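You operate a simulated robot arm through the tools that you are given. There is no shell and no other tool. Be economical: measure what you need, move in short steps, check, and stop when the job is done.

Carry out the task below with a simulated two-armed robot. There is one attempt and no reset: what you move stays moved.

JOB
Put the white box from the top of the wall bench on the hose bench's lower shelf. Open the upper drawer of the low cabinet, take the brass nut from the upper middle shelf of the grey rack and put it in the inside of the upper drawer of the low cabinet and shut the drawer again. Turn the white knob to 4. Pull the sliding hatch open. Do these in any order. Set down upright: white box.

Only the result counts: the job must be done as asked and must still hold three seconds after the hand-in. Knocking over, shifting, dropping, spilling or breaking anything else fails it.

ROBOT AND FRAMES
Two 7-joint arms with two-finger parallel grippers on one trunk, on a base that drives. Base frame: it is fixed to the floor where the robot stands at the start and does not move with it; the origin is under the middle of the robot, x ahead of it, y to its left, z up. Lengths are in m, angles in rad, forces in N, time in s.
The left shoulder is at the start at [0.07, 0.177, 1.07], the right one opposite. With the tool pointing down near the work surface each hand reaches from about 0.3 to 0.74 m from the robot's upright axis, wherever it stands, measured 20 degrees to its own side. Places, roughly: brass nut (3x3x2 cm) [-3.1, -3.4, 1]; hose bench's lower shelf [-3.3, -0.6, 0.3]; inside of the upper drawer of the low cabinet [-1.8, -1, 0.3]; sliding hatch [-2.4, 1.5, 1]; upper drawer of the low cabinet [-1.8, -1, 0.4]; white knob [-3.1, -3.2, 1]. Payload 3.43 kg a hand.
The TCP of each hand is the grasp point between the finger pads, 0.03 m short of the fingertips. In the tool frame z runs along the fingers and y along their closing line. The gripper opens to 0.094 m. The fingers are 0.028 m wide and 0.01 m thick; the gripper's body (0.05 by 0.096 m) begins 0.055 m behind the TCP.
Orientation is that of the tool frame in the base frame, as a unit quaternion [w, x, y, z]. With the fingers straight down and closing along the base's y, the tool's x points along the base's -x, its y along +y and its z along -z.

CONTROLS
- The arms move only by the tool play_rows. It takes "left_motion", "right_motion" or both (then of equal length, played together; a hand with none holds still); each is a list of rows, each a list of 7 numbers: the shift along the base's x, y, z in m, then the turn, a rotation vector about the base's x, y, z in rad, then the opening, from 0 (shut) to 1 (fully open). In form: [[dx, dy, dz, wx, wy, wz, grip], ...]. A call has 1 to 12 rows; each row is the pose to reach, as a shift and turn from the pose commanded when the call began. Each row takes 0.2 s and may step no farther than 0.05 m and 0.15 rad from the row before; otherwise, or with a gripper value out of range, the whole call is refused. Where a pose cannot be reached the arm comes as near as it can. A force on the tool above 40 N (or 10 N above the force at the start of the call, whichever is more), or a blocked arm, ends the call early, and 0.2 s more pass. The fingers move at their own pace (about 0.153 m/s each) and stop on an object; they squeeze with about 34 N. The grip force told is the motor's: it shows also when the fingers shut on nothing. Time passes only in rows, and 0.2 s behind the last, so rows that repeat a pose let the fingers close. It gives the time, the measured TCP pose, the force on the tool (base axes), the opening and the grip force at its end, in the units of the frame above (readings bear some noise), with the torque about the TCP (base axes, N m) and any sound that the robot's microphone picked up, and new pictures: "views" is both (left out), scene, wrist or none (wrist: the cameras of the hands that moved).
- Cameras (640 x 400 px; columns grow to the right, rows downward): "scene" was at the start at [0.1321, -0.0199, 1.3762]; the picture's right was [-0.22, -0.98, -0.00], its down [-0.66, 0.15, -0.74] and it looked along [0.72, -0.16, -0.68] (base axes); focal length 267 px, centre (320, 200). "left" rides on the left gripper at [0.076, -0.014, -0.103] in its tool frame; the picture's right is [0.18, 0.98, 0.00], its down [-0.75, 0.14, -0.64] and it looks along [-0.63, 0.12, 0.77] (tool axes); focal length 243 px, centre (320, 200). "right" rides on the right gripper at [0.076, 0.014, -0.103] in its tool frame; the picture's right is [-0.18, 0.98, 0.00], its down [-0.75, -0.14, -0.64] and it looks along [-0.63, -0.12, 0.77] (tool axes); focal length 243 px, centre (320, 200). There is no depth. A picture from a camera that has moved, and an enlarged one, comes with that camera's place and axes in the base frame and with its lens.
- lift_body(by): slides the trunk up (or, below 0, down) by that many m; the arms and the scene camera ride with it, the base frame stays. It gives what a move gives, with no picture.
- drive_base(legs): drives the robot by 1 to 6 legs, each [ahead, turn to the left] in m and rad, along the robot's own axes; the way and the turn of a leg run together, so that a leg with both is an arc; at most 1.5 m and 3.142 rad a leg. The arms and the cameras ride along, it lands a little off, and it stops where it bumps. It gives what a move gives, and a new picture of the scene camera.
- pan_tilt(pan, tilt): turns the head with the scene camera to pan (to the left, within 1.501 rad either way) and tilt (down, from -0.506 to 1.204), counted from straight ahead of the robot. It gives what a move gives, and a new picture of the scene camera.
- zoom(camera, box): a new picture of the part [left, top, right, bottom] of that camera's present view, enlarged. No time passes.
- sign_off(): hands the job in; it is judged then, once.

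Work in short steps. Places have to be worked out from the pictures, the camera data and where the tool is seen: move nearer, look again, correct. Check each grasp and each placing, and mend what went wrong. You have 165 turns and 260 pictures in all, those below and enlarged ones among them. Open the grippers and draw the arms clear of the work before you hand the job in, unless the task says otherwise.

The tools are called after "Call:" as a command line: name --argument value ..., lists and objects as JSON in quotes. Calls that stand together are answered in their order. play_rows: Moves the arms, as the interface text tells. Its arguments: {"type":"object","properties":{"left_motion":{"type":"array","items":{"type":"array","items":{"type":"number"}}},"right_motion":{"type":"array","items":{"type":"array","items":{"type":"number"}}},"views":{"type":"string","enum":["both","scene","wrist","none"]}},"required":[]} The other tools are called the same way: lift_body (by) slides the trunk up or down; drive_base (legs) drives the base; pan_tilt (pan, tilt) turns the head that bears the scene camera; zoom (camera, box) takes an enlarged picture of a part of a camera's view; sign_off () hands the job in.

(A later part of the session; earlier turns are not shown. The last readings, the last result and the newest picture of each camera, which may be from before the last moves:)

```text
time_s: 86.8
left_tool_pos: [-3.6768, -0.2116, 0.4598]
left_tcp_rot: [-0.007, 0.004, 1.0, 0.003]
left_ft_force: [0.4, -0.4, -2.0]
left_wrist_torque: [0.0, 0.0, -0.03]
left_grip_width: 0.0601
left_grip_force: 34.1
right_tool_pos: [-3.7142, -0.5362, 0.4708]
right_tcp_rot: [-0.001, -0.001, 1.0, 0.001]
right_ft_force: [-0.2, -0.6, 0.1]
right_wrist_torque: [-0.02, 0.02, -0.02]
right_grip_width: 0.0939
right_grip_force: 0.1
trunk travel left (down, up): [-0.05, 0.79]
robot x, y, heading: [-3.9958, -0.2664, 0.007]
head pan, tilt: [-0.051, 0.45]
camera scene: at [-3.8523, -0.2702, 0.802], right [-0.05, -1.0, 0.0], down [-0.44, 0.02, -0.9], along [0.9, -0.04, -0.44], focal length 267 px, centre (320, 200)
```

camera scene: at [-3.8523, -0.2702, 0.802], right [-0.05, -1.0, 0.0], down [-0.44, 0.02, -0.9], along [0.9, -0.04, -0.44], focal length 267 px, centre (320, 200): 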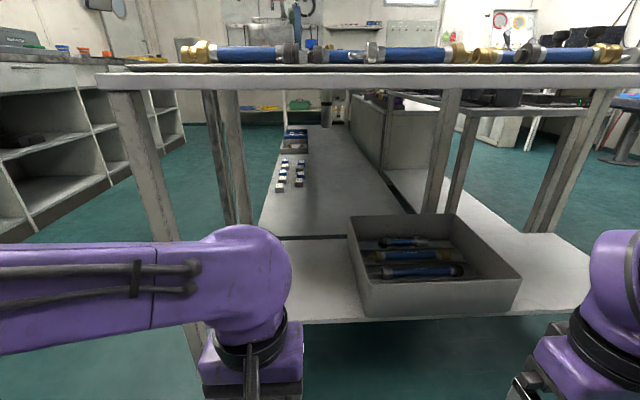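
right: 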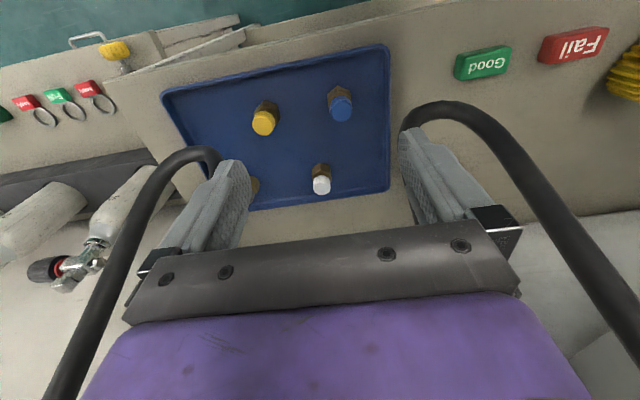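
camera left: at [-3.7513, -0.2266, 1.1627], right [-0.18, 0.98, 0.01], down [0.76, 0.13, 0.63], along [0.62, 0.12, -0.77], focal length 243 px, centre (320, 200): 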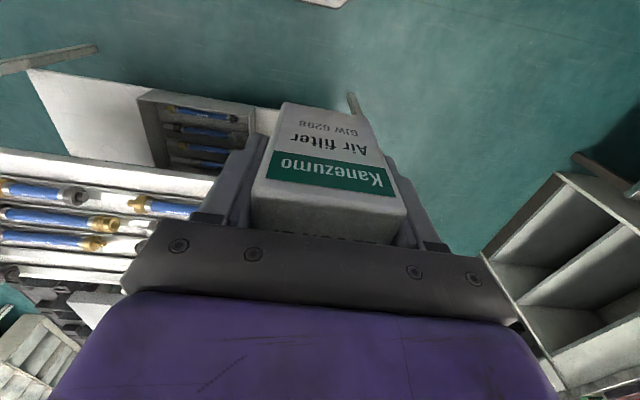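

The left forearm would come in past the +y leg, which is risky; the free area right of the crate (y -0.8..-1.1) is better for the left arm. I'll raise, shift the robot to y≈-0.98, and come back down.

Call:
lift_body --by 0.4

Call:
lift_body --by 0.2

Call:
drive_base --legs '[[0, -1.571], [0.72, 0], [0, 1.571]]'

Call:
pan_tilt --pan -0.1 --tilt 0.9

```text
time_s: 90.7
left_tool_pos: [-3.6758, -0.2114, 0.8605]
left_tcp_rot: [-0.007, 0.004, 1.0, 0.003]
left_ft_force: [-0.1, 0.7, -1.3]
left_wrist_torque: [0.03, 0.0, 0.0]
left_grip_width: 0.0599
left_grip_force: 33.8
right_tool_pos: [-3.7135, -0.5364, 0.8705]
right_tcp_rot: [0.0, 0.0, 1.0, 0.0]
right_ft_force: [0.5, 0.0, -0.1]
right_wrist_torque: [0.0, 0.0, 0.01]
right_grip_width: 0.094
right_grip_force: 0.1
trunk travel left (down, up): [-0.45, 0.39]
robot x, y, heading: [-3.9935, -0.2641, 0.001]
head pan, tilt: [-0.051, 0.45]
```

```text
time_s: 92.8
left_tool_pos: [-3.677, -0.2114, 1.06]
left_tcp_rot: [-0.006, 0.004, 1.0, 0.002]
left_ft_force: [-0.9, -0.2, -2.1]
left_wrist_torque: [0.0, 0.02, -0.03]
left_grip_width: 0.0602
left_grip_force: 34.4
right_tool_pos: [-3.7142, -0.5362, 1.0702]
right_tcp_rot: [-0.001, 0.0, 1.0, 0.0]
right_ft_force: [-0.9, 0.9, -0.3]
right_wrist_torque: [-0.01, -0.02, -0.03]
right_grip_width: 0.0939
right_grip_force: 0.1
trunk travel left (down, up): [-0.65, 0.19]
robot x, y, heading: [-3.9929, -0.2692, 0.002]
head pan, tilt: [-0.051, 0.45]
```

```text
time_s: 104.4
left_tool_pos: [-3.659, -0.9369, 1.0602]
left_tcp_rot: [-0.007, 0.001, 1.0, 0.003]
left_ft_force: [0.5, 0.1, -0.9]
left_wrist_torque: [0.0, -0.03, -0.02]
left_grip_width: 0.0598
left_grip_force: 34.6
right_tool_pos: [-3.6952, -1.2601, 1.0706]
right_tcp_rot: [-0.001, -0.004, 1.0, 0.0]
right_ft_force: [0.1, 0.1, 0.4]
right_wrist_torque: [0.01, 0.03, -0.01]
right_grip_width: 0.094
right_grip_force: 0.0
trunk travel left (down, up): [-0.65, 0.19]
robot x, y, heading: [-3.9793, -0.9932, 0.008]
head pan, tilt: [-0.051, 0.45]
camera scene: at [-3.8353, -0.9964, 1.402], right [-0.04, -1.0, 0.0], down [-0.43, 0.02, -0.9], along [0.9, -0.04, -0.44], focal length 267 px, centre (320, 200)
```

scene: 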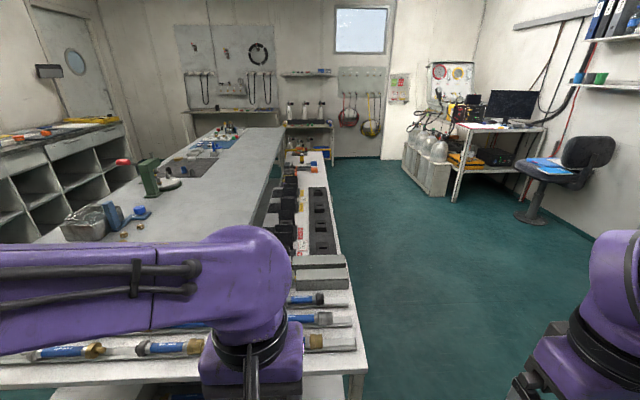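

```text
time_s: 105.3
left_tool_pos: [-3.6588, -0.937, 1.061]
left_tcp_rot: [-0.008, 0.0, 1.0, 0.003]
left_ft_force: [-0.4, 0.4, -1.8]
left_wrist_torque: [0.02, 0.05, 0.02]
left_grip_width: 0.0601
left_grip_force: 34.4
right_tool_pos: [-3.6949, -1.2616, 1.069]
right_tcp_rot: [-0.001, -0.004, 1.0, -0.001]
right_ft_force: [-0.1, 0.3, -0.2]
right_wrist_torque: [0.02, -0.01, 0.04]
right_grip_width: 0.0941
right_grip_force: 0.1
trunk travel left (down, up): [-0.65, 0.19]
robot x, y, heading: [-3.9776, -0.9869, 0.005]
head pan, tilt: [-0.099, 0.901]
camera scene: at [-3.8519, -0.9995, 1.3638], right [-0.09, -1.0, 0.0], down [-0.78, 0.07, -0.62], along [0.62, -0.06, -0.78], focal length 267 px, centre (320, 200)
```

scene: 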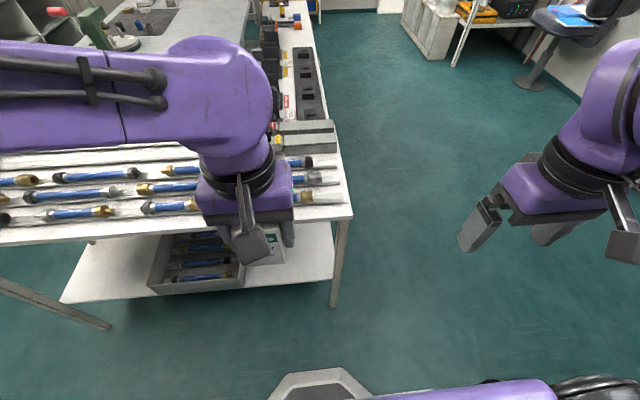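

Free area right of the crate is y -0.73..-1.085; the hand is at y -0.937. Lowering again.

Call:
lift_body --by -0.3

Call:
lift_body --by -0.3

Call:
pan_tilt --pan -0.05 --tilt 0.55

Call:
play_rows --left_motion '[[0, 0.01, 0, 0, 0, 0, 0]]' --views "wrist"

```text
time_s: 108.3
left_tool_pos: [-3.6602, -0.9364, 0.7591]
left_tcp_rot: [-0.007, 0.002, 1.0, 0.002]
left_ft_force: [0.7, 0.2, -2.5]
left_wrist_torque: [0.0, -0.03, 0.0]
left_grip_width: 0.0603
left_grip_force: 34.0
right_tool_pos: [-3.6937, -1.2609, 0.7705]
right_tcp_rot: [-0.001, -0.003, 1.0, 0.001]
right_ft_force: [1.5, 0.2, -1.2]
right_wrist_torque: [0.02, -0.02, -0.02]
right_grip_width: 0.0937
right_grip_force: 0.1
trunk travel left (down, up): [-0.35, 0.49]
robot x, y, heading: [-3.9775, -0.9887, 0.011]
head pan, tilt: [-0.099, 0.901]
```

```text
time_s: 111.3
left_tool_pos: [-3.6594, -0.9362, 0.4595]
left_tcp_rot: [-0.007, 0.0, 1.0, 0.003]
left_ft_force: [-0.3, 0.4, -1.9]
left_wrist_torque: [-0.01, 0.0, 0.03]
left_grip_width: 0.06
left_grip_force: 34.0
right_tool_pos: [-3.6941, -1.2602, 0.4707]
right_tcp_rot: [-0.001, -0.003, 1.0, 0.0]
right_ft_force: [-0.4, 0.0, -1.1]
right_wrist_torque: [0.0, 0.0, 0.01]
right_grip_width: 0.0941
right_grip_force: 0.1
trunk travel left (down, up): [-0.05, 0.79]
robot x, y, heading: [-3.9801, -0.9878, 0.009]
head pan, tilt: [-0.099, 0.901]
```

```text
time_s: 112.1
left_tool_pos: [-3.6596, -0.9366, 0.4604]
left_tcp_rot: [-0.006, 0.001, 1.0, 0.002]
left_ft_force: [-0.1, -0.1, -1.2]
left_wrist_torque: [0.02, 0.03, -0.01]
left_grip_width: 0.06
left_grip_force: 33.5
right_tool_pos: [-3.6955, -1.2613, 0.4702]
right_tcp_rot: [0.0, -0.004, 1.0, 0.001]
right_ft_force: [0.0, -1.4, 0.4]
right_wrist_torque: [-0.01, -0.01, 0.01]
right_grip_width: 0.0942
right_grip_force: 0.1
trunk travel left (down, up): [-0.05, 0.79]
robot x, y, heading: [-3.9795, -0.9926, 0.008]
head pan, tilt: [-0.051, 0.55]
camera scene: at [-3.8375, -0.9963, 0.7929], right [-0.04, -1.0, 0.0], down [-0.52, 0.02, -0.85], along [0.85, -0.04, -0.52], focal length 267 px, centre (320, 200)
```

scene: 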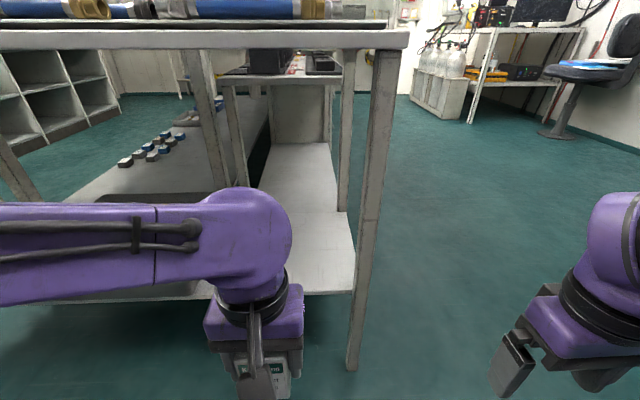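

```text
time_s: 112.5
left_tool_pos: [-3.6598, -0.9278, 0.4599]
left_tcp_rot: [-0.007, 0.0, 1.0, 0.003]
left_ft_force: [-0.5, -0.5, -1.1]
left_wrist_torque: [0.04, -0.01, -0.01]
left_grip_width: 0.0601
left_grip_force: 33.8
right_tool_pos: [-3.6946, -1.2609, 0.47]
right_tcp_rot: [-0.001, -0.004, 1.0, 0.0]
right_ft_force: [0.1, 0.1, -0.2]
right_wrist_torque: [-0.01, 0.01, 0.0]
right_grip_width: 0.0941
right_grip_force: 0.1
trunk travel left (down, up): [-0.05, 0.79]
robot x, y, heading: [-3.9815, -0.9903, 0.006]
head pan, tilt: [-0.051, 0.55]
camera left: at [-3.7347, -0.9425, 0.5628], right [-0.18, 0.98, 0.01], down [0.76, 0.14, 0.63], along [0.62, 0.12, -0.77], focal length 243 px, centre (320, 200)
```

left: 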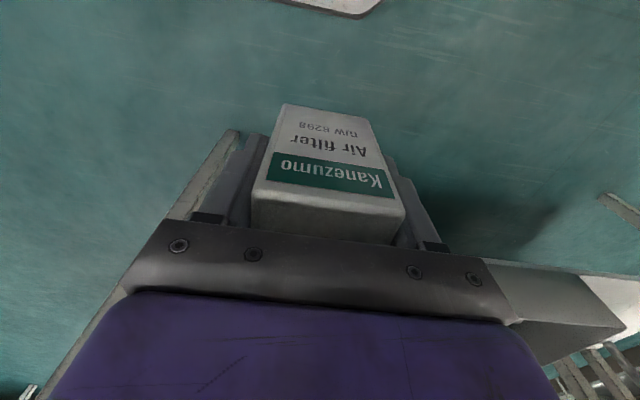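

Path in is clear under the top; extend 0.31 m forward over the shelf.

Call:
play_rows --left_motion '[[0.04, 0.005, 0, 0, 0, 0, 0], [0.08, 0.01, 0, 0, 0, 0, 0], [0.12, 0.01, 0, 0, 0, 0, 0], [0.16, 0.01, 0, 0, 0, 0, 0], [0.2, 0.01, 0, 0, 0, 0, 0], [0.24, 0.01, 0, 0, 0, 0, 0], [0.28, 0.01, 0, 0, 0, 0, 0], [0.31, 0.01, 0, 0, 0, 0, 0]]'

```text
time_s: 114.3
left_tool_pos: [-3.3489, -0.9177, 0.459]
left_tcp_rot: [-0.008, 0.001, 1.0, 0.003]
left_ft_force: [0.1, 0.4, -1.7]
left_wrist_torque: [-0.03, -0.01, -0.02]
left_grip_width: 0.06
left_grip_force: 33.8
right_tool_pos: [-3.6949, -1.2604, 0.4704]
right_tcp_rot: [-0.001, -0.003, 1.0, 0.001]
right_ft_force: [0.1, -0.8, 0.5]
right_wrist_torque: [0.0, -0.03, 0.02]
right_grip_width: 0.0939
right_grip_force: 0.0
trunk travel left (down, up): [-0.05, 0.79]
robot x, y, heading: [-3.9781, -0.99, 0.006]
head pan, tilt: [-0.051, 0.55]
camera scene: at [-3.8374, -0.9964, 0.793], right [-0.04, -1.0, 0.0], down [-0.52, 0.02, -0.85], along [0.85, -0.04, -0.52], focal length 267 px, centre (320, 200)
camera left: at [-3.4233, -0.9335, 0.5617], right [-0.18, 0.98, 0.01], down [0.76, 0.14, 0.63], along [0.62, 0.12, -0.78], focal length 243 px, centre (320, 200)
```

scene: 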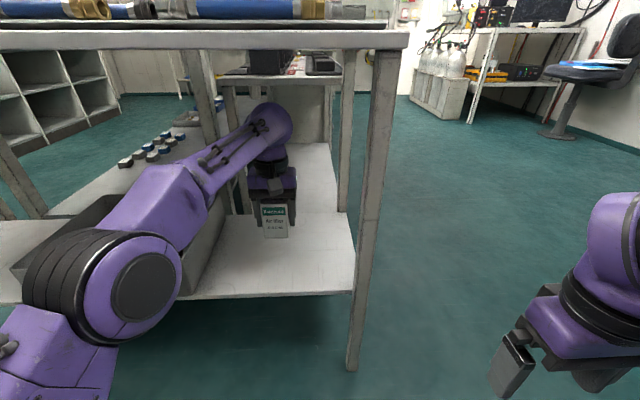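
left: 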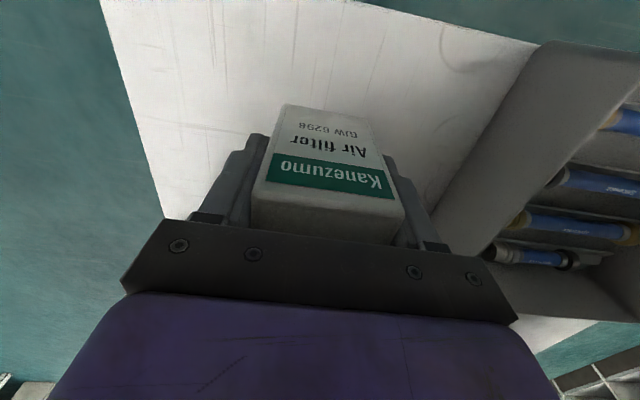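

The box is over the shelf. Lowering 0.09, then feeling for contact.

Call:
play_rows --left_motion '[[0, 0, -0.03, 0, 0, 0, 0], [0, 0, -0.06, 0, 0, 0, 0], [0, 0, -0.09, 0, 0, 0, 0], [0, 0, -0.09, 0, 0, 0, 0]]'

```text
time_s: 115.3
left_tool_pos: [-3.3493, -0.9172, 0.3714]
left_tcp_rot: [-0.008, 0.0, 1.0, 0.003]
left_ft_force: [0.8, -0.4, -1.2]
left_wrist_torque: [0.01, 0.01, 0.01]
left_grip_width: 0.0602
left_grip_force: 33.9
right_tool_pos: [-3.6936, -1.2612, 0.4694]
right_tcp_rot: [-0.001, -0.004, 1.0, 0.0]
right_ft_force: [0.2, 0.2, -0.8]
right_wrist_torque: [-0.03, -0.03, -0.02]
right_grip_width: 0.0941
right_grip_force: 0.0
trunk travel left (down, up): [-0.05, 0.79]
robot x, y, heading: [-3.9786, -0.9902, 0.004]
head pan, tilt: [-0.051, 0.55]
camera scene: at [-3.8373, -0.9963, 0.793], right [-0.04, -1.0, 0.0], down [-0.52, 0.02, -0.85], along [0.85, -0.04, -0.52], focal length 267 px, centre (320, 200)
camera left: at [-3.4245, -0.9326, 0.4725], right [-0.18, 0.98, 0.01], down [0.76, 0.14, 0.63], along [0.62, 0.12, -0.77], focal length 243 px, centre (320, 200)
```

scene: 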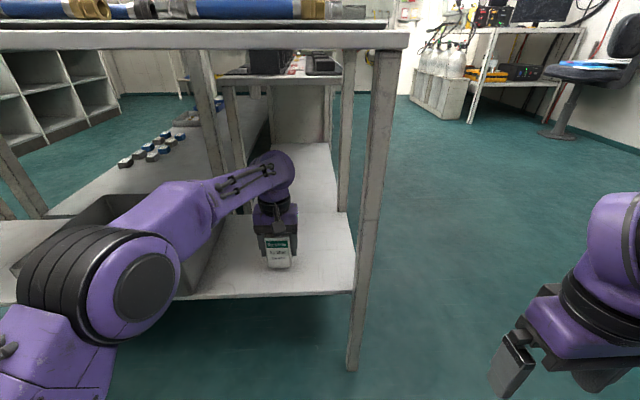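
left: 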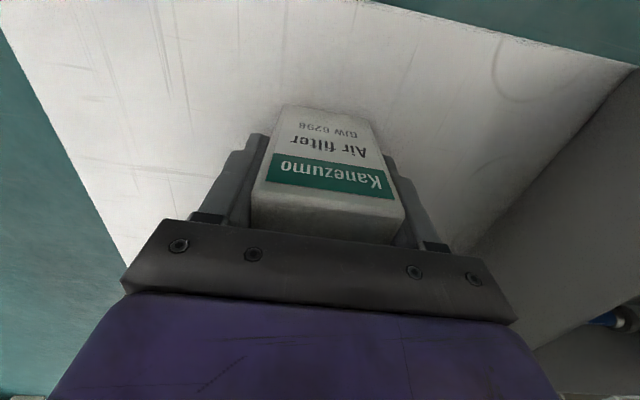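

Near the surface now; lower in small steps until the force shows contact.

Call:
play_rows --left_motion '[[0, 0, -0.006, 0, 0, 0, 0], [0, 0, -0.011, 0, 0, 0, 0], [0, 0, -0.015, 0, 0, 0, 0]]' --views "none"

Call:
play_rows --left_motion '[[0, 0, -0.002, 0, 0, 0, 0], [0, 0, -0.004, 0, 0, 0, 0]]' --views "wrist"

```text
time_s: 116.1
left_tool_pos: [-3.3495, -0.9177, 0.355]
left_tcp_rot: [-0.007, 0.0, 1.0, 0.003]
left_ft_force: [-0.3, 0.2, -1.2]
left_wrist_torque: [-0.03, 0.01, -0.01]
left_grip_width: 0.06
left_grip_force: 34.3
right_tool_pos: [-3.6938, -1.2606, 0.4693]
right_tcp_rot: [-0.001, -0.003, 1.0, 0.001]
right_ft_force: [0.5, -0.7, 0.0]
right_wrist_torque: [0.05, 0.03, 0.01]
right_grip_width: 0.0942
right_grip_force: 0.0
trunk travel left (down, up): [-0.05, 0.79]
robot x, y, heading: [-3.9824, -0.9922, 0.014]
head pan, tilt: [-0.051, 0.55]
```

```text
time_s: 116.7
left_tool_pos: [-3.3495, -0.9167, 0.3513]
left_tcp_rot: [-0.007, 0.001, 1.0, 0.002]
left_ft_force: [0.1, -0.2, 0.2]
left_wrist_torque: [-0.04, -0.03, 0.03]
left_grip_width: 0.06
left_grip_force: 33.8
right_tool_pos: [-3.6954, -1.2611, 0.4695]
right_tcp_rot: [0.0, -0.003, 1.0, 0.0]
right_ft_force: [0.4, 0.6, 0.6]
right_wrist_torque: [-0.01, 0.0, -0.04]
right_grip_width: 0.094
right_grip_force: 0.0
trunk travel left (down, up): [-0.05, 0.79]
robot x, y, heading: [-3.9798, -0.9939, 0.011]
head pan, tilt: [-0.051, 0.55]
camera left: at [-3.4245, -0.9322, 0.4545], right [-0.18, 0.98, 0.01], down [0.76, 0.14, 0.63], along [0.62, 0.12, -0.77], focal length 243 px, centre (320, 200)
```

left: 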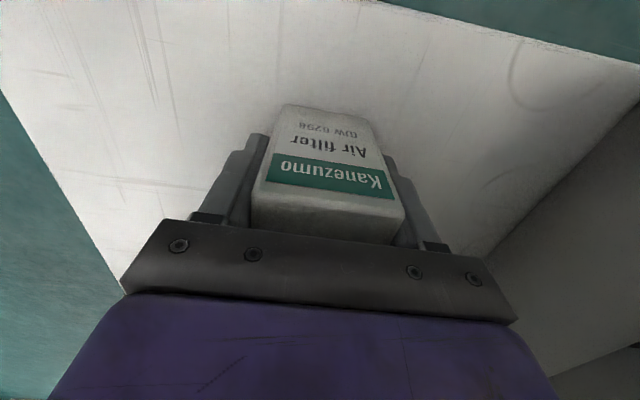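

Force has risen to ~0: just touching. One more 2 mm to confirm.

Call:
play_rows --left_motion '[[0, 0, -0.002, 0, 0, 0, 0], [0, 0, -0.003, 0, 0, 0, 0]]' --views "none"

```text
time_s: 117.3
left_tool_pos: [-3.349, -0.9163, 0.3519]
left_tcp_rot: [-0.004, 0.001, 1.0, 0.003]
left_ft_force: [1.9, -0.2, 16.1]
left_wrist_torque: [-0.51, 0.13, 0.04]
left_grip_width: 0.0599
left_grip_force: 34.3
right_tool_pos: [-3.6956, -1.2613, 0.4708]
right_tcp_rot: [0.0, -0.003, 1.0, 0.001]
right_ft_force: [0.7, 0.4, 0.2]
right_wrist_torque: [0.03, 0.02, 0.03]
right_grip_width: 0.0938
right_grip_force: 0.0
trunk travel left (down, up): [-0.05, 0.79]
robot x, y, heading: [-3.9779, -0.9892, 0.008]
head pan, tilt: [-0.051, 0.55]
```

Contact confirmed (16 N). Ease up 3 mm, open, then rise.

Call:
play_rows --left_motion '[[0, 0, 0.003, 0, 0, 0, 0], [0, 0, 0.003, 0, 0, 0, 0.5], [0, 0, 0.003, 0, 0, 0, 1], [0, 0, 0.003, 0, 0, 0, 1], [0, 0, 0.043, 0, 0, 0, 1], [0, 0, 0.083, 0, 0, 0, 1], [0, 0, 0.11, 0, 0, 0, 1]]'

```text
time_s: 118.9
left_tool_pos: [-3.3507, -0.9161, 0.4563]
left_tcp_rot: [-0.007, 0.0, 1.0, 0.002]
left_ft_force: [-0.2, -0.6, -0.1]
left_wrist_torque: [-0.01, -0.04, -0.01]
left_grip_width: 0.0942
left_grip_force: 0.0
right_tool_pos: [-3.6948, -1.2604, 0.4705]
right_tcp_rot: [0.0, -0.003, 1.0, 0.001]
right_ft_force: [0.0, -0.2, 0.9]
right_wrist_torque: [0.04, 0.0, 0.01]
right_grip_width: 0.0939
right_grip_force: 0.0
trunk travel left (down, up): [-0.05, 0.79]
robot x, y, heading: [-3.9797, -0.9933, 0.012]
head pan, tilt: [-0.051, 0.55]
camera scene: at [-3.8375, -0.9964, 0.793], right [-0.04, -1.0, 0.0], down [-0.52, 0.02, -0.85], along [0.85, -0.04, -0.52], focal length 267 px, centre (320, 200)
camera left: at [-3.4248, -0.931, 0.5598], right [-0.18, 0.98, 0.01], down [0.76, 0.14, 0.63], along [0.62, 0.12, -0.78], focal length 243 px, centre (320, 200)
```

scene: 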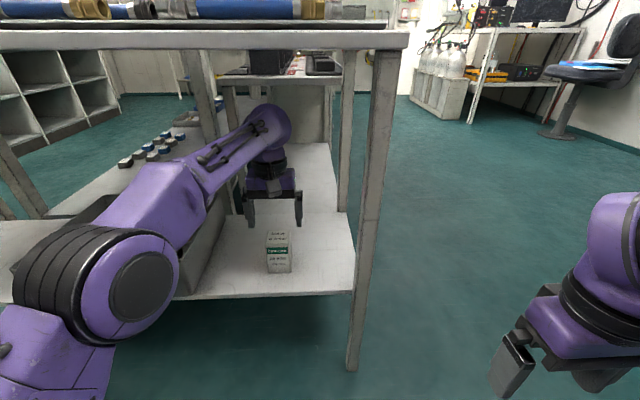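
left: 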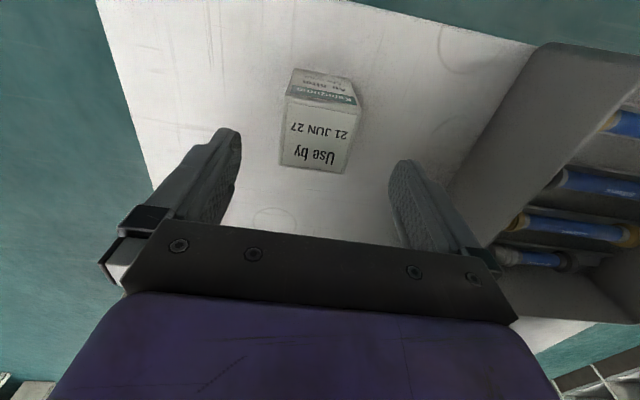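

Box stands upright on the shelf. Retract the arm straight back, then raise the trunk.

Call:
play_rows --left_motion '[[-0.04, 0, 0.01, 0, 0, 0, 1], [-0.08, 0, 0.01, 0, 0, 0, 1], [-0.12, 0, 0.01, 0, 0, 0, 1], [-0.16, 0, 0.01, 0, 0, 0, 1], [-0.2, 0, 0.01, 0, 0, 0, 1], [-0.24, 0, 0.01, 0, 0, 0, 1], [-0.28, 0, 0.01, 0, 0, 0, 1], [-0.31, 0, 0.01, 0, 0, 0, 1]]' --views "scene"

Call:
lift_body --by 0.4

Call:
lift_body --by 0.2

```text
time_s: 120.7
left_tool_pos: [-3.6626, -0.9151, 0.468]
left_tcp_rot: [-0.006, 0.001, 1.0, 0.002]
left_ft_force: [-0.1, 0.1, -0.9]
left_wrist_torque: [0.03, -0.03, -0.01]
left_grip_width: 0.0941
left_grip_force: 0.0
right_tool_pos: [-3.6946, -1.2604, 0.4706]
right_tcp_rot: [-0.001, -0.004, 1.0, 0.0]
right_ft_force: [0.1, -0.3, -0.3]
right_wrist_torque: [0.0, -0.04, -0.01]
right_grip_width: 0.0942
right_grip_force: 0.1
trunk travel left (down, up): [-0.05, 0.79]
robot x, y, heading: [-3.9768, -0.9936, 0.009]
head pan, tilt: [-0.051, 0.55]
camera scene: at [-3.8375, -0.9963, 0.793], right [-0.04, -1.0, 0.0], down [-0.52, 0.02, -0.85], along [0.85, -0.04, -0.52], focal length 267 px, centre (320, 200)
```

scene: 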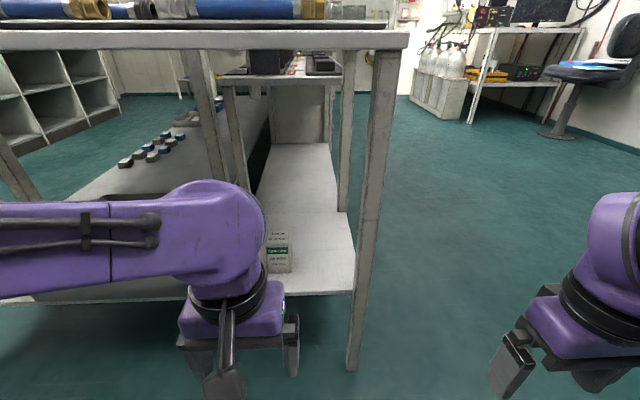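

```text
time_s: 124.5
left_tool_pos: [-3.6615, -0.9149, 0.8672]
left_tcp_rot: [-0.007, 0.001, 1.0, 0.003]
left_ft_force: [0.4, -0.1, 0.6]
left_wrist_torque: [-0.02, 0.0, 0.0]
left_grip_width: 0.094
left_grip_force: 0.0
right_tool_pos: [-3.6935, -1.2607, 0.8694]
right_tcp_rot: [-0.002, -0.003, 1.0, 0.0]
right_ft_force: [-0.3, 0.3, 0.3]
right_wrist_torque: [-0.01, -0.02, -0.04]
right_grip_width: 0.094
right_grip_force: 0.0
trunk travel left (down, up): [-0.45, 0.39]
robot x, y, heading: [-3.9754, -0.9902, 0.005]
head pan, tilt: [-0.051, 0.55]
```

```text
time_s: 126.7
left_tool_pos: [-3.6611, -0.9157, 1.0673]
left_tcp_rot: [-0.007, 0.001, 1.0, 0.002]
left_ft_force: [-0.1, 0.4, 0.2]
left_wrist_torque: [-0.02, 0.0, 0.01]
left_grip_width: 0.0938
left_grip_force: 0.1
right_tool_pos: [-3.6938, -1.2607, 1.07]
right_tcp_rot: [-0.001, -0.004, 1.0, 0.001]
right_ft_force: [0.7, 0.3, -1.2]
right_wrist_torque: [0.01, 0.03, -0.04]
right_grip_width: 0.0936
right_grip_force: 0.1
trunk travel left (down, up): [-0.65, 0.19]
robot x, y, heading: [-3.9785, -0.9915, -0.0]
head pan, tilt: [-0.051, 0.55]
```

Next the grey rack. I'll drive out of the aisle to about [-3.14, -2.2] facing -y.

Call:
drive_base --legs '[[0, -1.571], [0.75, 0], [0, 1.0], [1.0, 0], [0, -1.0]]'

Call:
pan_tilt --pan 0.0 --tilt 0.35

```text
time_s: 144.6
left_tool_pos: [-3.1116, -2.6375, 1.0666]
left_tcp_rot: [-0.004, 0.727, 0.687, 0.006]
left_ft_force: [-0.1, 0.3, -0.1]
left_wrist_torque: [-0.01, 0.0, -0.02]
left_grip_width: 0.094
left_grip_force: 0.1
right_tool_pos: [-3.4548, -2.5839, 1.0693]
right_tcp_rot: [-0.001, 0.724, 0.69, 0.001]
right_ft_force: [-0.9, 0.6, 0.1]
right_wrist_torque: [0.02, 0.01, -0.03]
right_grip_width: 0.0939
right_grip_force: 0.0
trunk travel left (down, up): [-0.65, 0.19]
robot x, y, heading: [-3.1678, -2.3138, -1.618]
head pan, tilt: [-0.051, 0.55]
camera scene: at [-3.1795, -2.4569, 1.393], right [-1.0, 0.1, 0.0], down [0.05, 0.52, -0.85], along [-0.08, -0.85, -0.52], focal length 267 px, centre (320, 200)
```

scene: 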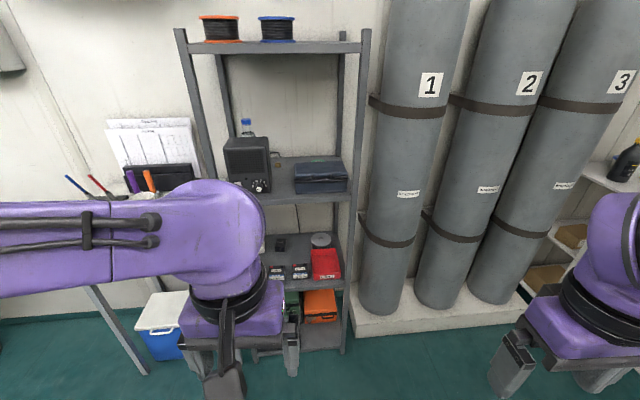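

```text
time_s: 145.3
left_tool_pos: [-3.1124, -2.637, 1.0664]
left_tcp_rot: [-0.004, 0.727, 0.687, 0.007]
left_ft_force: [0.2, 0.0, 0.4]
left_wrist_torque: [0.01, 0.01, -0.04]
left_grip_width: 0.0939
left_grip_force: 0.0
right_tool_pos: [-3.4537, -2.5834, 1.07]
right_tcp_rot: [0.0, 0.724, 0.69, 0.001]
right_ft_force: [0.6, 0.2, -0.1]
right_wrist_torque: [0.0, 0.0, -0.02]
right_grip_width: 0.0937
right_grip_force: 0.0
trunk travel left (down, up): [-0.65, 0.19]
robot x, y, heading: [-3.1694, -2.3143, -1.621]
head pan, tilt: [0.0, 0.351]
camera scene: at [-3.1752, -2.4605, 1.4112], right [-1.0, 0.05, 0.0], down [0.02, 0.34, -0.94], along [-0.05, -0.94, -0.34], focal length 267 px, centre (320, 200)
```

scene: 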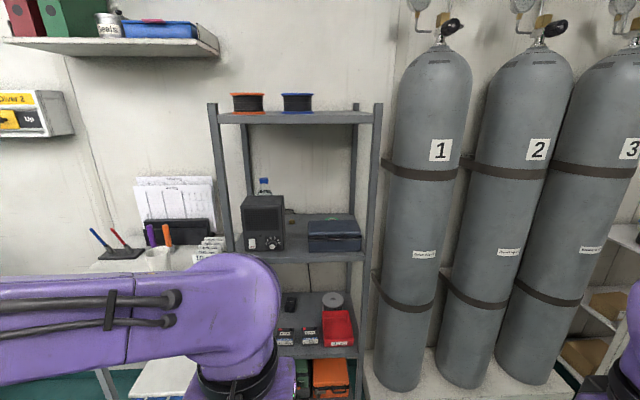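

Call:
zoom --camera "scene" --box '[200, 160, 400, 285]'

```text
3.20 times, centred on (300, 222) of scene
camera zoom: at [-3.1752, -2.4605, 1.4112], right [-1.0, 0.05, 0.0], down [0.02, 0.34, -0.94], along [-0.05, -0.94, -0.34], focal length 854 px, centre (384, 128)
```

zoom: 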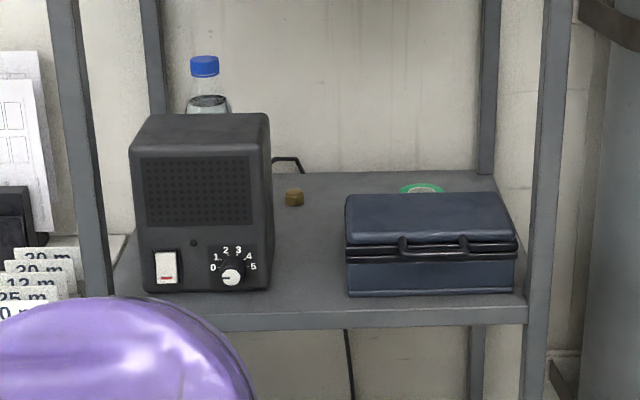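

The nut sits on the shelf between the black device (with the knob, now at 0) and the blue case. I'll drive 0.3 m closer for a detailed look.

Call:
drive_base --legs '[[0.25, 0.045]]'

Call:
zoom --camera "scene" --box '[180, 130, 400, 330]'

```text
time_s: 147.1
left_tool_pos: [-3.1035, -2.8808, 1.0683]
left_tcp_rot: [-0.004, 0.712, 0.702, 0.006]
left_ft_force: [0.7, 0.6, 0.4]
left_wrist_torque: [0.05, 0.0, 0.0]
left_grip_width: 0.0938
left_grip_force: 0.1
right_tool_pos: [-3.4482, -2.843, 1.0695]
right_tcp_rot: [-0.001, 0.709, 0.705, 0.001]
right_ft_force: [0.1, 0.7, -0.3]
right_wrist_torque: [-0.03, -0.02, -0.02]
right_grip_width: 0.094
right_grip_force: 0.0
trunk travel left (down, up): [-0.65, 0.19]
robot x, y, heading: [-3.171, -2.5632, -1.57]
head pan, tilt: [0.0, 0.351]
camera scene: at [-3.1752, -2.7069, 1.4113], right [-1.0, 0.0, 0.0], down [0.0, 0.34, -0.94], along [0.0, -0.94, -0.34], focal length 267 px, centre (320, 200)
```

scene: 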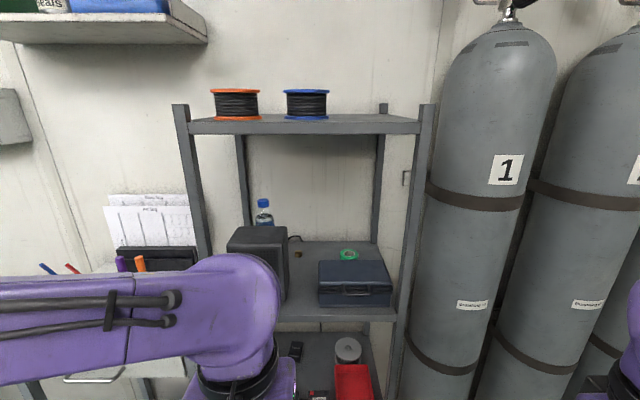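

```text
2.00 times, centred on (290, 230) of scene
camera zoom: at [-3.1752, -2.7069, 1.4113], right [-1.0, 0.0, 0.0], down [0.0, 0.34, -0.94], along [0.0, -0.94, -0.34], focal length 534 px, centre (380, 140)
```

zoom: 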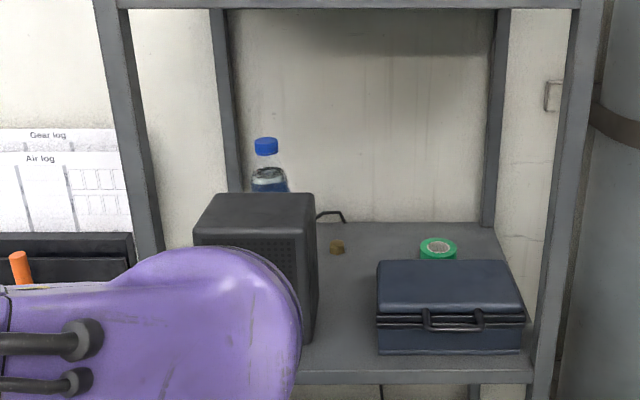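

Geometry: nut at about [-3.113, -3.39], shelf z≈0.978, device x>-3.09 (top 1.17), case x<-3.171 (top 1.05), upper shelf underside 1.36. I'll spin the left hand half a turn so that its camera rides on top when pointing forward.

Call:
play_rows --left_motion '[[0, 0, 0, 0, 0, 0.15, 1], [0, 0, 0, 0, 0, 0.3, 1], [0, 0, 0, 0, 0, 0.45, 1], [0, 0, 0, 0, 0, 0.6, 1], [0, 0, 0, 0, 0, 0.75, 1], [0, 0, 0, 0, 0, 0.9, 1], [0, 0, 0, 0, 0, 1.05, 1], [0, 0, 0, 0, 0, 1.2, 1], [0, 0, 0, 0, 0, 1.35, 1], [0, 0, 0, 0, 0, 1.5, 1], [0, 0, 0, 0, 0, 1.6, 1]]' --views "scene"

```text
time_s: 149.5
left_tool_pos: [-3.1049, -2.8854, 1.0655]
left_tcp_rot: [-0.007, -0.008, 1.0, 0.003]
left_ft_force: [-0.4, 0.9, -0.7]
left_wrist_torque: [0.0, -0.02, 0.03]
left_grip_width: 0.0941
left_grip_force: 0.2
left hand out of reach, approached as far as the arm can: row 11
right_tool_pos: [-3.449, -2.8439, 1.0685]
right_tcp_rot: [0.0, 0.709, 0.705, 0.001]
right_ft_force: [-0.4, 0.8, -0.9]
right_wrist_torque: [0.01, 0.02, 0.01]
right_grip_width: 0.0942
right_grip_force: 0.0
trunk travel left (down, up): [-0.65, 0.19]
robot x, y, heading: [-3.1743, -2.5628, -1.577]
head pan, tilt: [0.0, 0.351]
camera scene: at [-3.1756, -2.7074, 1.4112], right [-1.0, 0.0, 0.0], down [0.0, 0.34, -0.94], along [0.0, -0.94, -0.34], focal length 267 px, centre (320, 200)
```

scene: 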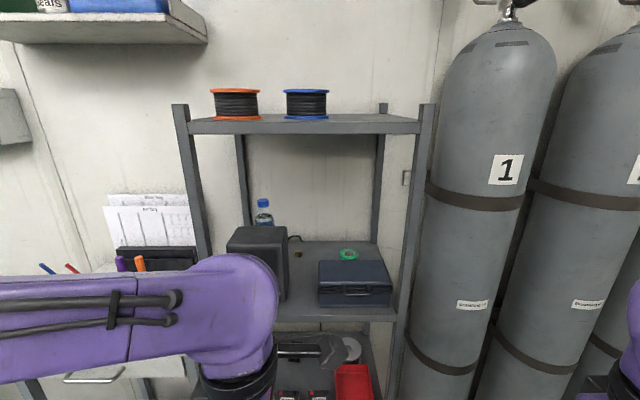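

The left wrist limits at +1.58. I'll return it, and meanwhile spin the right hand by +π (mirror direction) — the right hand will take the nut, the left will turn the knob.

Call:
play_rows --left_motion '[[0, 0, 0, 0, 0, -0.15, 1], [0, 0, 0, 0, 0, -0.3, 1], [0, 0, 0, 0, 0, -0.45, 1], [0, 0, 0, 0, 0, -0.6, 1], [0, 0, 0, 0, 0, -0.75, 1], [0, 0, 0, 0, 0, -0.9, 1], [0, 0, 0, 0, 0, -1.05, 1], [0, 0, 0, 0, 0, -1.2, 1], [0, 0, 0, 0, 0, -1.35, 1], [0, 0, 0, 0, 0, -1.5, 1], [0, 0, 0, 0, 0, -1.585, 1]]' --right_motion '[[0, 0, 0, 0, 0, 0.15, 1], [0, 0, 0, 0, 0, 0.3, 1], [0, 0, 0, 0, 0, 0.45, 1], [0, 0, 0, 0, 0, 0.6, 1], [0, 0, 0, 0, 0, 0.75, 1], [0, 0, 0, 0, 0, 0.9, 1], [0, 0, 0, 0, 0, 1.05, 1], [0, 0, 0, 0, 0, 1.2, 1], [0, 0, 0, 0, 0, 1.35, 1], [0, 0, 0, 0, 0, 1.5, 1], [0, 0, 0, 0, 0, 1.65, 1]]' --views "none"

Call:
play_rows --right_motion '[[0, 0, 0, 0, 0, 0.15, 1], [0, 0, 0, 0, 0, 0.3, 1], [0, 0, 0, 0, 0, 0.45, 1], [0, 0, 0, 0, 0, 0.6, 1], [0, 0, 0, 0, 0, 0.75, 1], [0, 0, 0, 0, 0, 0.9, 1], [0, 0, 0, 0, 0, 1.05, 1], [0, 0, 0, 0, 0, 1.2, 1], [0, 0, 0, 0, 0, 1.35, 1], [0, 0, 0, 0, 0, 1.49, 1]]' --views "wrist"

```text
time_s: 151.9
left_tool_pos: [-3.1045, -2.886, 1.0656]
left_tcp_rot: [-0.003, 0.708, 0.706, 0.006]
left_ft_force: [0.6, 0.9, -1.2]
left_wrist_torque: [0.01, 0.01, 0.04]
left_grip_width: 0.094
left_grip_force: 0.0
right_tool_pos: [-3.4495, -2.8429, 1.0702]
right_tcp_rot: [-0.001, -0.038, 0.999, 0.0]
right_ft_force: [0.2, -0.3, -0.1]
right_wrist_torque: [-0.05, -0.01, 0.01]
right_grip_width: 0.0942
right_grip_force: 0.0
trunk travel left (down, up): [-0.65, 0.19]
robot x, y, heading: [-3.1811, -2.5664, -1.571]
head pan, tilt: [0.0, 0.351]
```

```text
time_s: 154.1
left_tool_pos: [-3.1061, -2.8856, 1.0663]
left_tcp_rot: [-0.004, 0.707, 0.707, 0.006]
left_ft_force: [0.0, -0.7, 0.5]
left_wrist_torque: [0.02, 0.0, -0.01]
left_grip_width: 0.0943
left_grip_force: 0.1
right_tool_pos: [-3.4498, -2.8425, 1.0702]
right_tcp_rot: [-0.001, -0.705, 0.709, -0.001]
right_ft_force: [1.0, 0.2, -0.6]
right_wrist_torque: [-0.02, -0.02, -0.01]
right_grip_width: 0.0938
right_grip_force: 0.0
trunk travel left (down, up): [-0.65, 0.19]
robot x, y, heading: [-3.1771, -2.5618, -1.576]
head pan, tilt: [0.0, 0.351]
camera right: at [-3.4642, -2.9182, 1.1724], right [-0.98, 0.19, 0.0], down [0.14, 0.75, 0.64], along [0.12, 0.63, -0.77], focal length 243 px, centre (320, 200)
```

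right: 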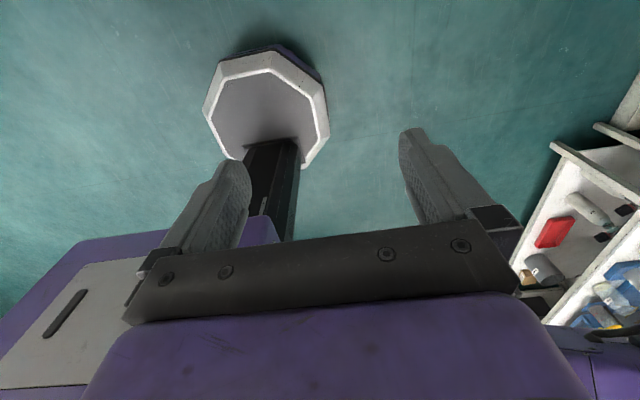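

Right hand spun. Now pitch the left hand to point horizontally toward the rack and line it up before the knob (x≈-3.068, z≈1.0).

Call:
play_rows --left_motion '[[0, 0, 0, -0.145, 0, 0, 0.6], [0.005, 0, -0.005, -0.29, 0, 0, 0.6], [0.01, 0, -0.01, -0.435, 0, 0, 0.6], [0.015, 0, -0.015, -0.58, 0, 0, 0.6], [0.02, 0, -0.02, -0.725, 0, 0, 0.6], [0.025, 0, -0.025, -0.87, 0, 0, 0.6], [0.03, 0, -0.03, -1.015, 0, 0, 0.6], [0.035, 0, -0.04, -1.16, 0, 0, 0.6], [0.038, 0, -0.05, -1.305, 0, 0, 0.6], [0.038, 0, -0.06, -1.45, 0, 0, 0.6], [0.038, 0, -0.06, -1.571, 0, 0, 0.6]]'

```text
time_s: 156.5
left_tool_pos: [-3.1489, -2.949, 1.0959]
left_tcp_rot: [0.496, 0.511, 0.504, -0.489]
left_ft_force: [-0.3, 0.2, 0.2]
left_wrist_torque: [-0.01, 0.0, 0.07]
left_grip_width: 0.0563
left_grip_force: 0.1
left hand out of reach, approached as far as the arm can: row 5, 6, 7, 8, 9, 10, 11
right_tool_pos: [-3.4485, -2.8425, 1.0695]
right_tcp_rot: [-0.001, -0.705, 0.71, 0.0]
right_ft_force: [-0.6, -0.7, -0.7]
right_wrist_torque: [0.01, 0.02, 0.02]
right_grip_width: 0.0939
right_grip_force: 0.1
trunk travel left (down, up): [-0.65, 0.19]
robot x, y, heading: [-3.1758, -2.5629, -1.575]
head pan, tilt: [0.0, 0.351]
camera scene: at [-3.1759, -2.7073, 1.4112], right [-1.0, 0.0, 0.0], down [0.0, 0.34, -0.94], along [0.0, -0.94, -0.34], focal length 267 px, centre (320, 200)
camera left: at [-3.1632, -2.8456, 1.0223], right [0.99, 0.01, -0.17], down [0.13, 0.62, 0.77], along [0.11, -0.79, 0.61], focal length 243 px, centre (320, 200)
```

scene: 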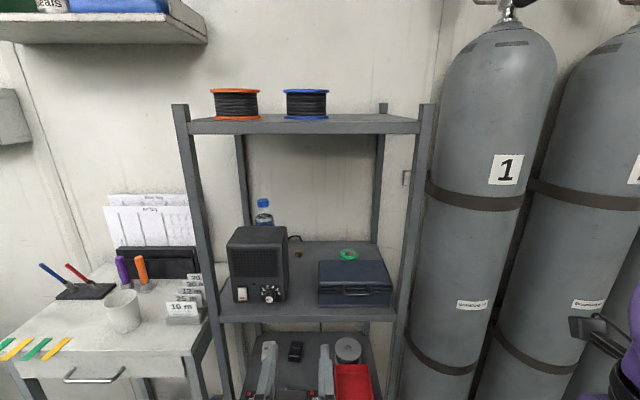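
left: 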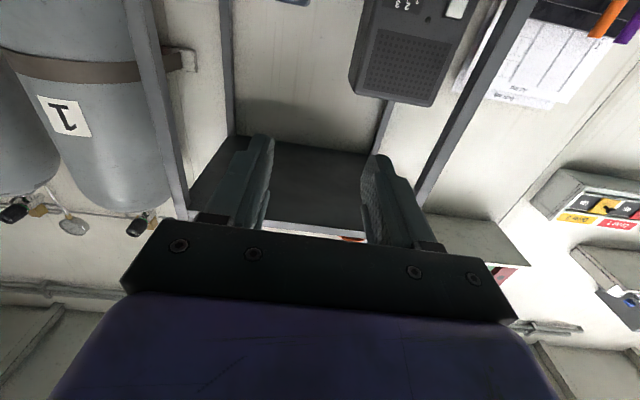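

Hand is horizontal now and the knob is visible. Zoom in on the knob.

Call:
zoom --camera "scene" --box '[220, 260, 300, 310]'

Call:
zoom --camera "scene" --box '[220, 190, 400, 330]'

```text
8.00 times, centred on (260, 285) of scene
camera zoom: at [-3.1759, -2.7073, 1.4112], right [-1.0, 0.0, 0.0], down [0.0, 0.34, -0.94], along [0.0, -0.94, -0.34], focal length 2134 px, centre (800, -480)
```

zoom: 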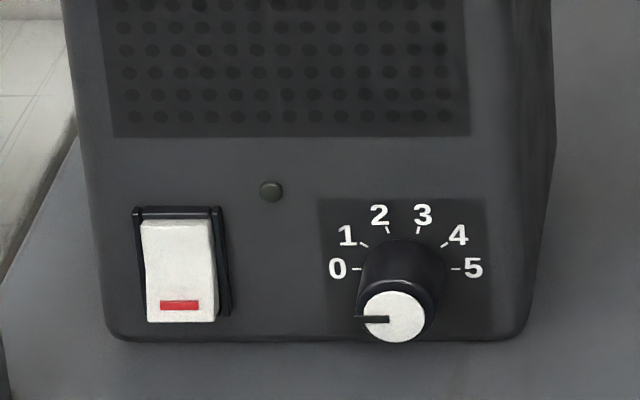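

```text
2.86 times, centred on (310, 260) of scene
camera zoom: at [-3.1759, -2.7073, 1.4112], right [-1.0, 0.0, 0.0], down [0.0, 0.34, -0.94], along [0.0, -0.94, -0.34], focal length 762 px, centre (349, 29)
```

zoom: 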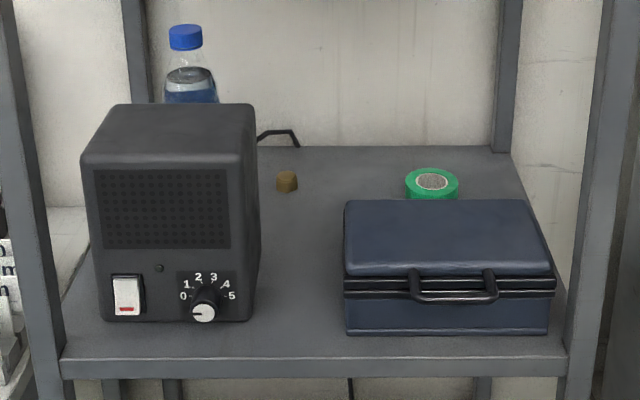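

Dial: 36° per step, pointer at 0 (left); 4 needs 144° clockwise, which I'll do in two 72° turns. Knob axis ≈ x -3.064, z 1.002, face y≈-3.185. Bring the left hand to a pre-grasp with -36° roll.

Call:
play_rows --left_motion '[[0.02, -0.02, -0.02, 0, 0.1, 0, 0.5], [0.04, -0.04, -0.04, 0, 0.2, 0, 0.5], [0.06, -0.06, -0.06, 0, 0.3, 0, 0.5], [0.075, -0.08, -0.075, 0, 0.4, 0, 0.5], [0.09, -0.1, -0.088, 0, 0.52, 0, 0.5], [0.09, -0.12, -0.088, 0, 0.628, 0, 0.5]]'

```text
time_s: 157.9
left_tool_pos: [-3.0589, -3.0697, 1.0065]
left_tcp_rot: [0.317, 0.324, 0.633, -0.627]
left_ft_force: [-0.6, 0.0, 0.6]
left_wrist_torque: [0.02, 0.01, 0.0]
left_grip_width: 0.047
left_grip_force: 0.0
left hand out of reach, approached as far as the arm can: row 1, 2, 3
right_tool_pos: [-3.4494, -2.8419, 1.0705]
right_tcp_rot: [-0.001, -0.704, 0.71, -0.001]
right_ft_force: [-0.9, -0.2, -0.4]
right_wrist_torque: [0.02, -0.05, 0.0]
right_grip_width: 0.094
right_grip_force: 0.1
trunk travel left (down, up): [-0.65, 0.19]
robot x, y, heading: [-3.1737, -2.5614, -1.572]
head pan, tilt: [0.0, 0.351]
camera scene: at [-3.1755, -2.7074, 1.4112], right [-1.0, 0.0, 0.0], down [0.0, 0.34, -0.94], along [0.0, -0.94, -0.34], focal length 267 px, centre (320, 200)
camera left: at [-3.1152, -2.9673, 0.9539], right [0.69, 0.01, -0.73], down [0.56, 0.63, 0.53], along [0.46, -0.77, 0.43], focal length 243 px, centre (320, 200)
```

scene: 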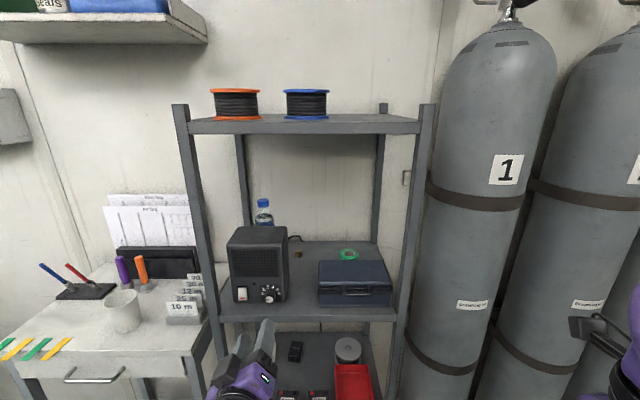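
left: 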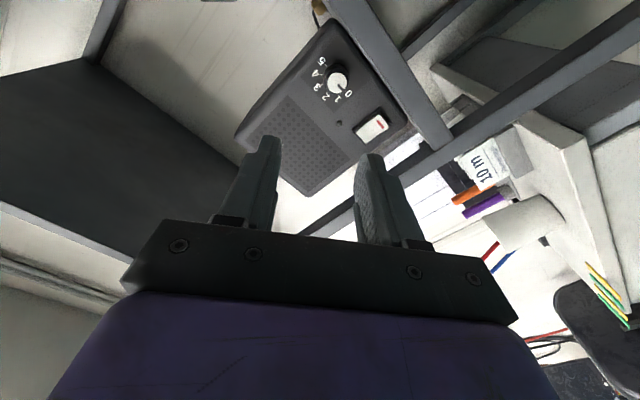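

Triangulating both views: knob axis at x≈-3.061, z≈0.981, cap face y≈-3.209, shelf z≈0.957. Correct and approach to y=-3.15 with a narrower opening.

Call:
play_rows --left_motion '[[0.0015, -0.02, -0.01, 0, 0, 0, 0.36], [0.0025, -0.05, -0.019, 0, 0, 0, 0.36], [0.0025, -0.08, -0.019, 0, 0, 0, 0.36], [0.0025, -0.08, -0.019, 0, 0, 0, 0.36]]'

Call:
zoom --camera "scene" --box '[220, 260, 300, 310]'

Call:
zoom --camera "left" --box '[220, 0, 460, 150]'

```text
time_s: 158.9
left_tool_pos: [-3.0556, -3.1495, 0.9873]
left_tcp_rot: [0.317, 0.324, 0.634, -0.627]
left_ft_force: [-0.3, -0.2, 0.2]
left_wrist_torque: [0.01, 0.0, -0.02]
left_grip_width: 0.0341
left_grip_force: 0.0
right_tool_pos: [-3.4492, -2.8418, 1.0705]
right_tcp_rot: [-0.001, -0.705, 0.709, -0.001]
right_ft_force: [-0.1, 0.6, -0.9]
right_wrist_torque: [0.02, 0.01, 0.0]
right_grip_width: 0.0941
right_grip_force: 0.2
trunk travel left (down, up): [-0.65, 0.19]
robot x, y, heading: [-3.1738, -2.5637, -1.577]
head pan, tilt: [0.0, 0.351]
camera scene: at [-3.1749, -2.7067, 1.4113], right [-1.0, 0.0, 0.0], down [0.0, 0.34, -0.94], along [0.0, -0.94, -0.34], focal length 267 px, centre (320, 200)
camera left: at [-3.1123, -3.0478, 0.9351], right [0.69, 0.01, -0.73], down [0.56, 0.63, 0.53], along [0.46, -0.77, 0.43], focal length 243 px, centre (320, 200)
```

scene: 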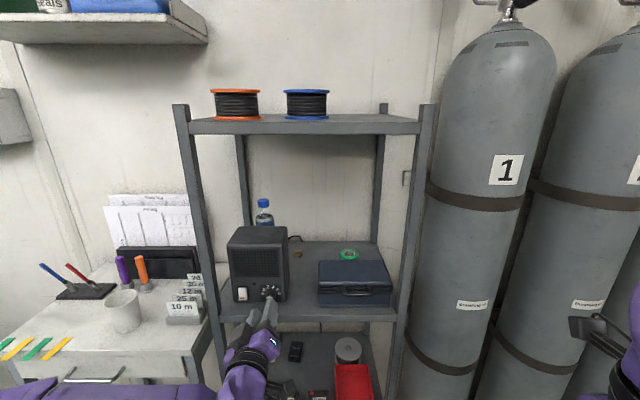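
left: 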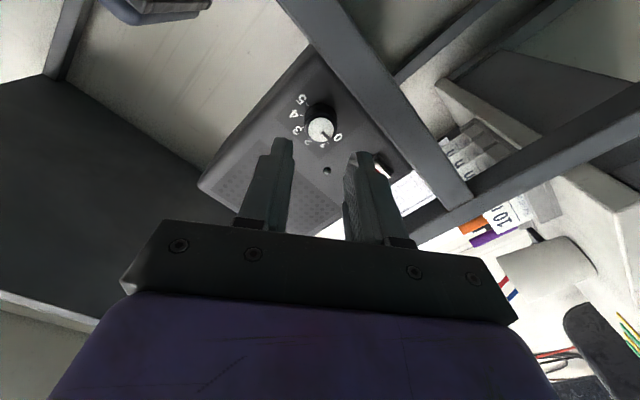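

```text
8.00 times, centred on (260, 285) of scene
camera zoom: at [-3.1749, -2.7067, 1.4113], right [-1.0, 0.0, 0.0], down [0.0, 0.34, -0.94], along [0.0, -0.94, -0.34], focal length 2134 px, centre (800, -480)
```

zoom: 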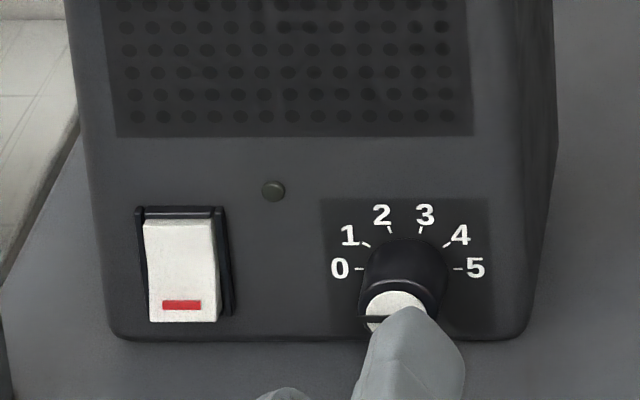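

```text
2.67 times, centred on (340, 75) of left
camera zoom: at [-3.1123, -3.0478, 0.9351], right [0.69, 0.01, -0.73], down [0.56, 0.63, 0.53], along [0.46, -0.77, 0.43], focal length 647 px, centre (267, 533)
```

zoom: 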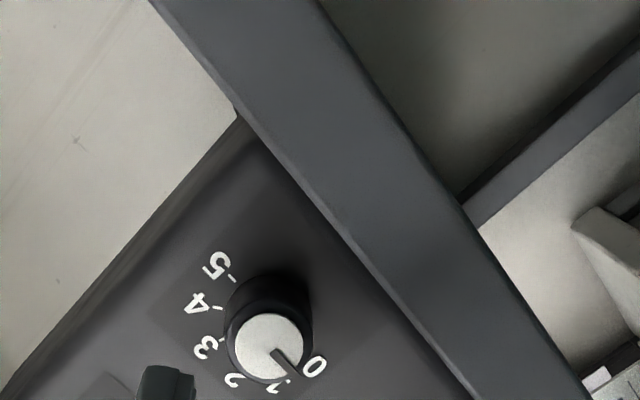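

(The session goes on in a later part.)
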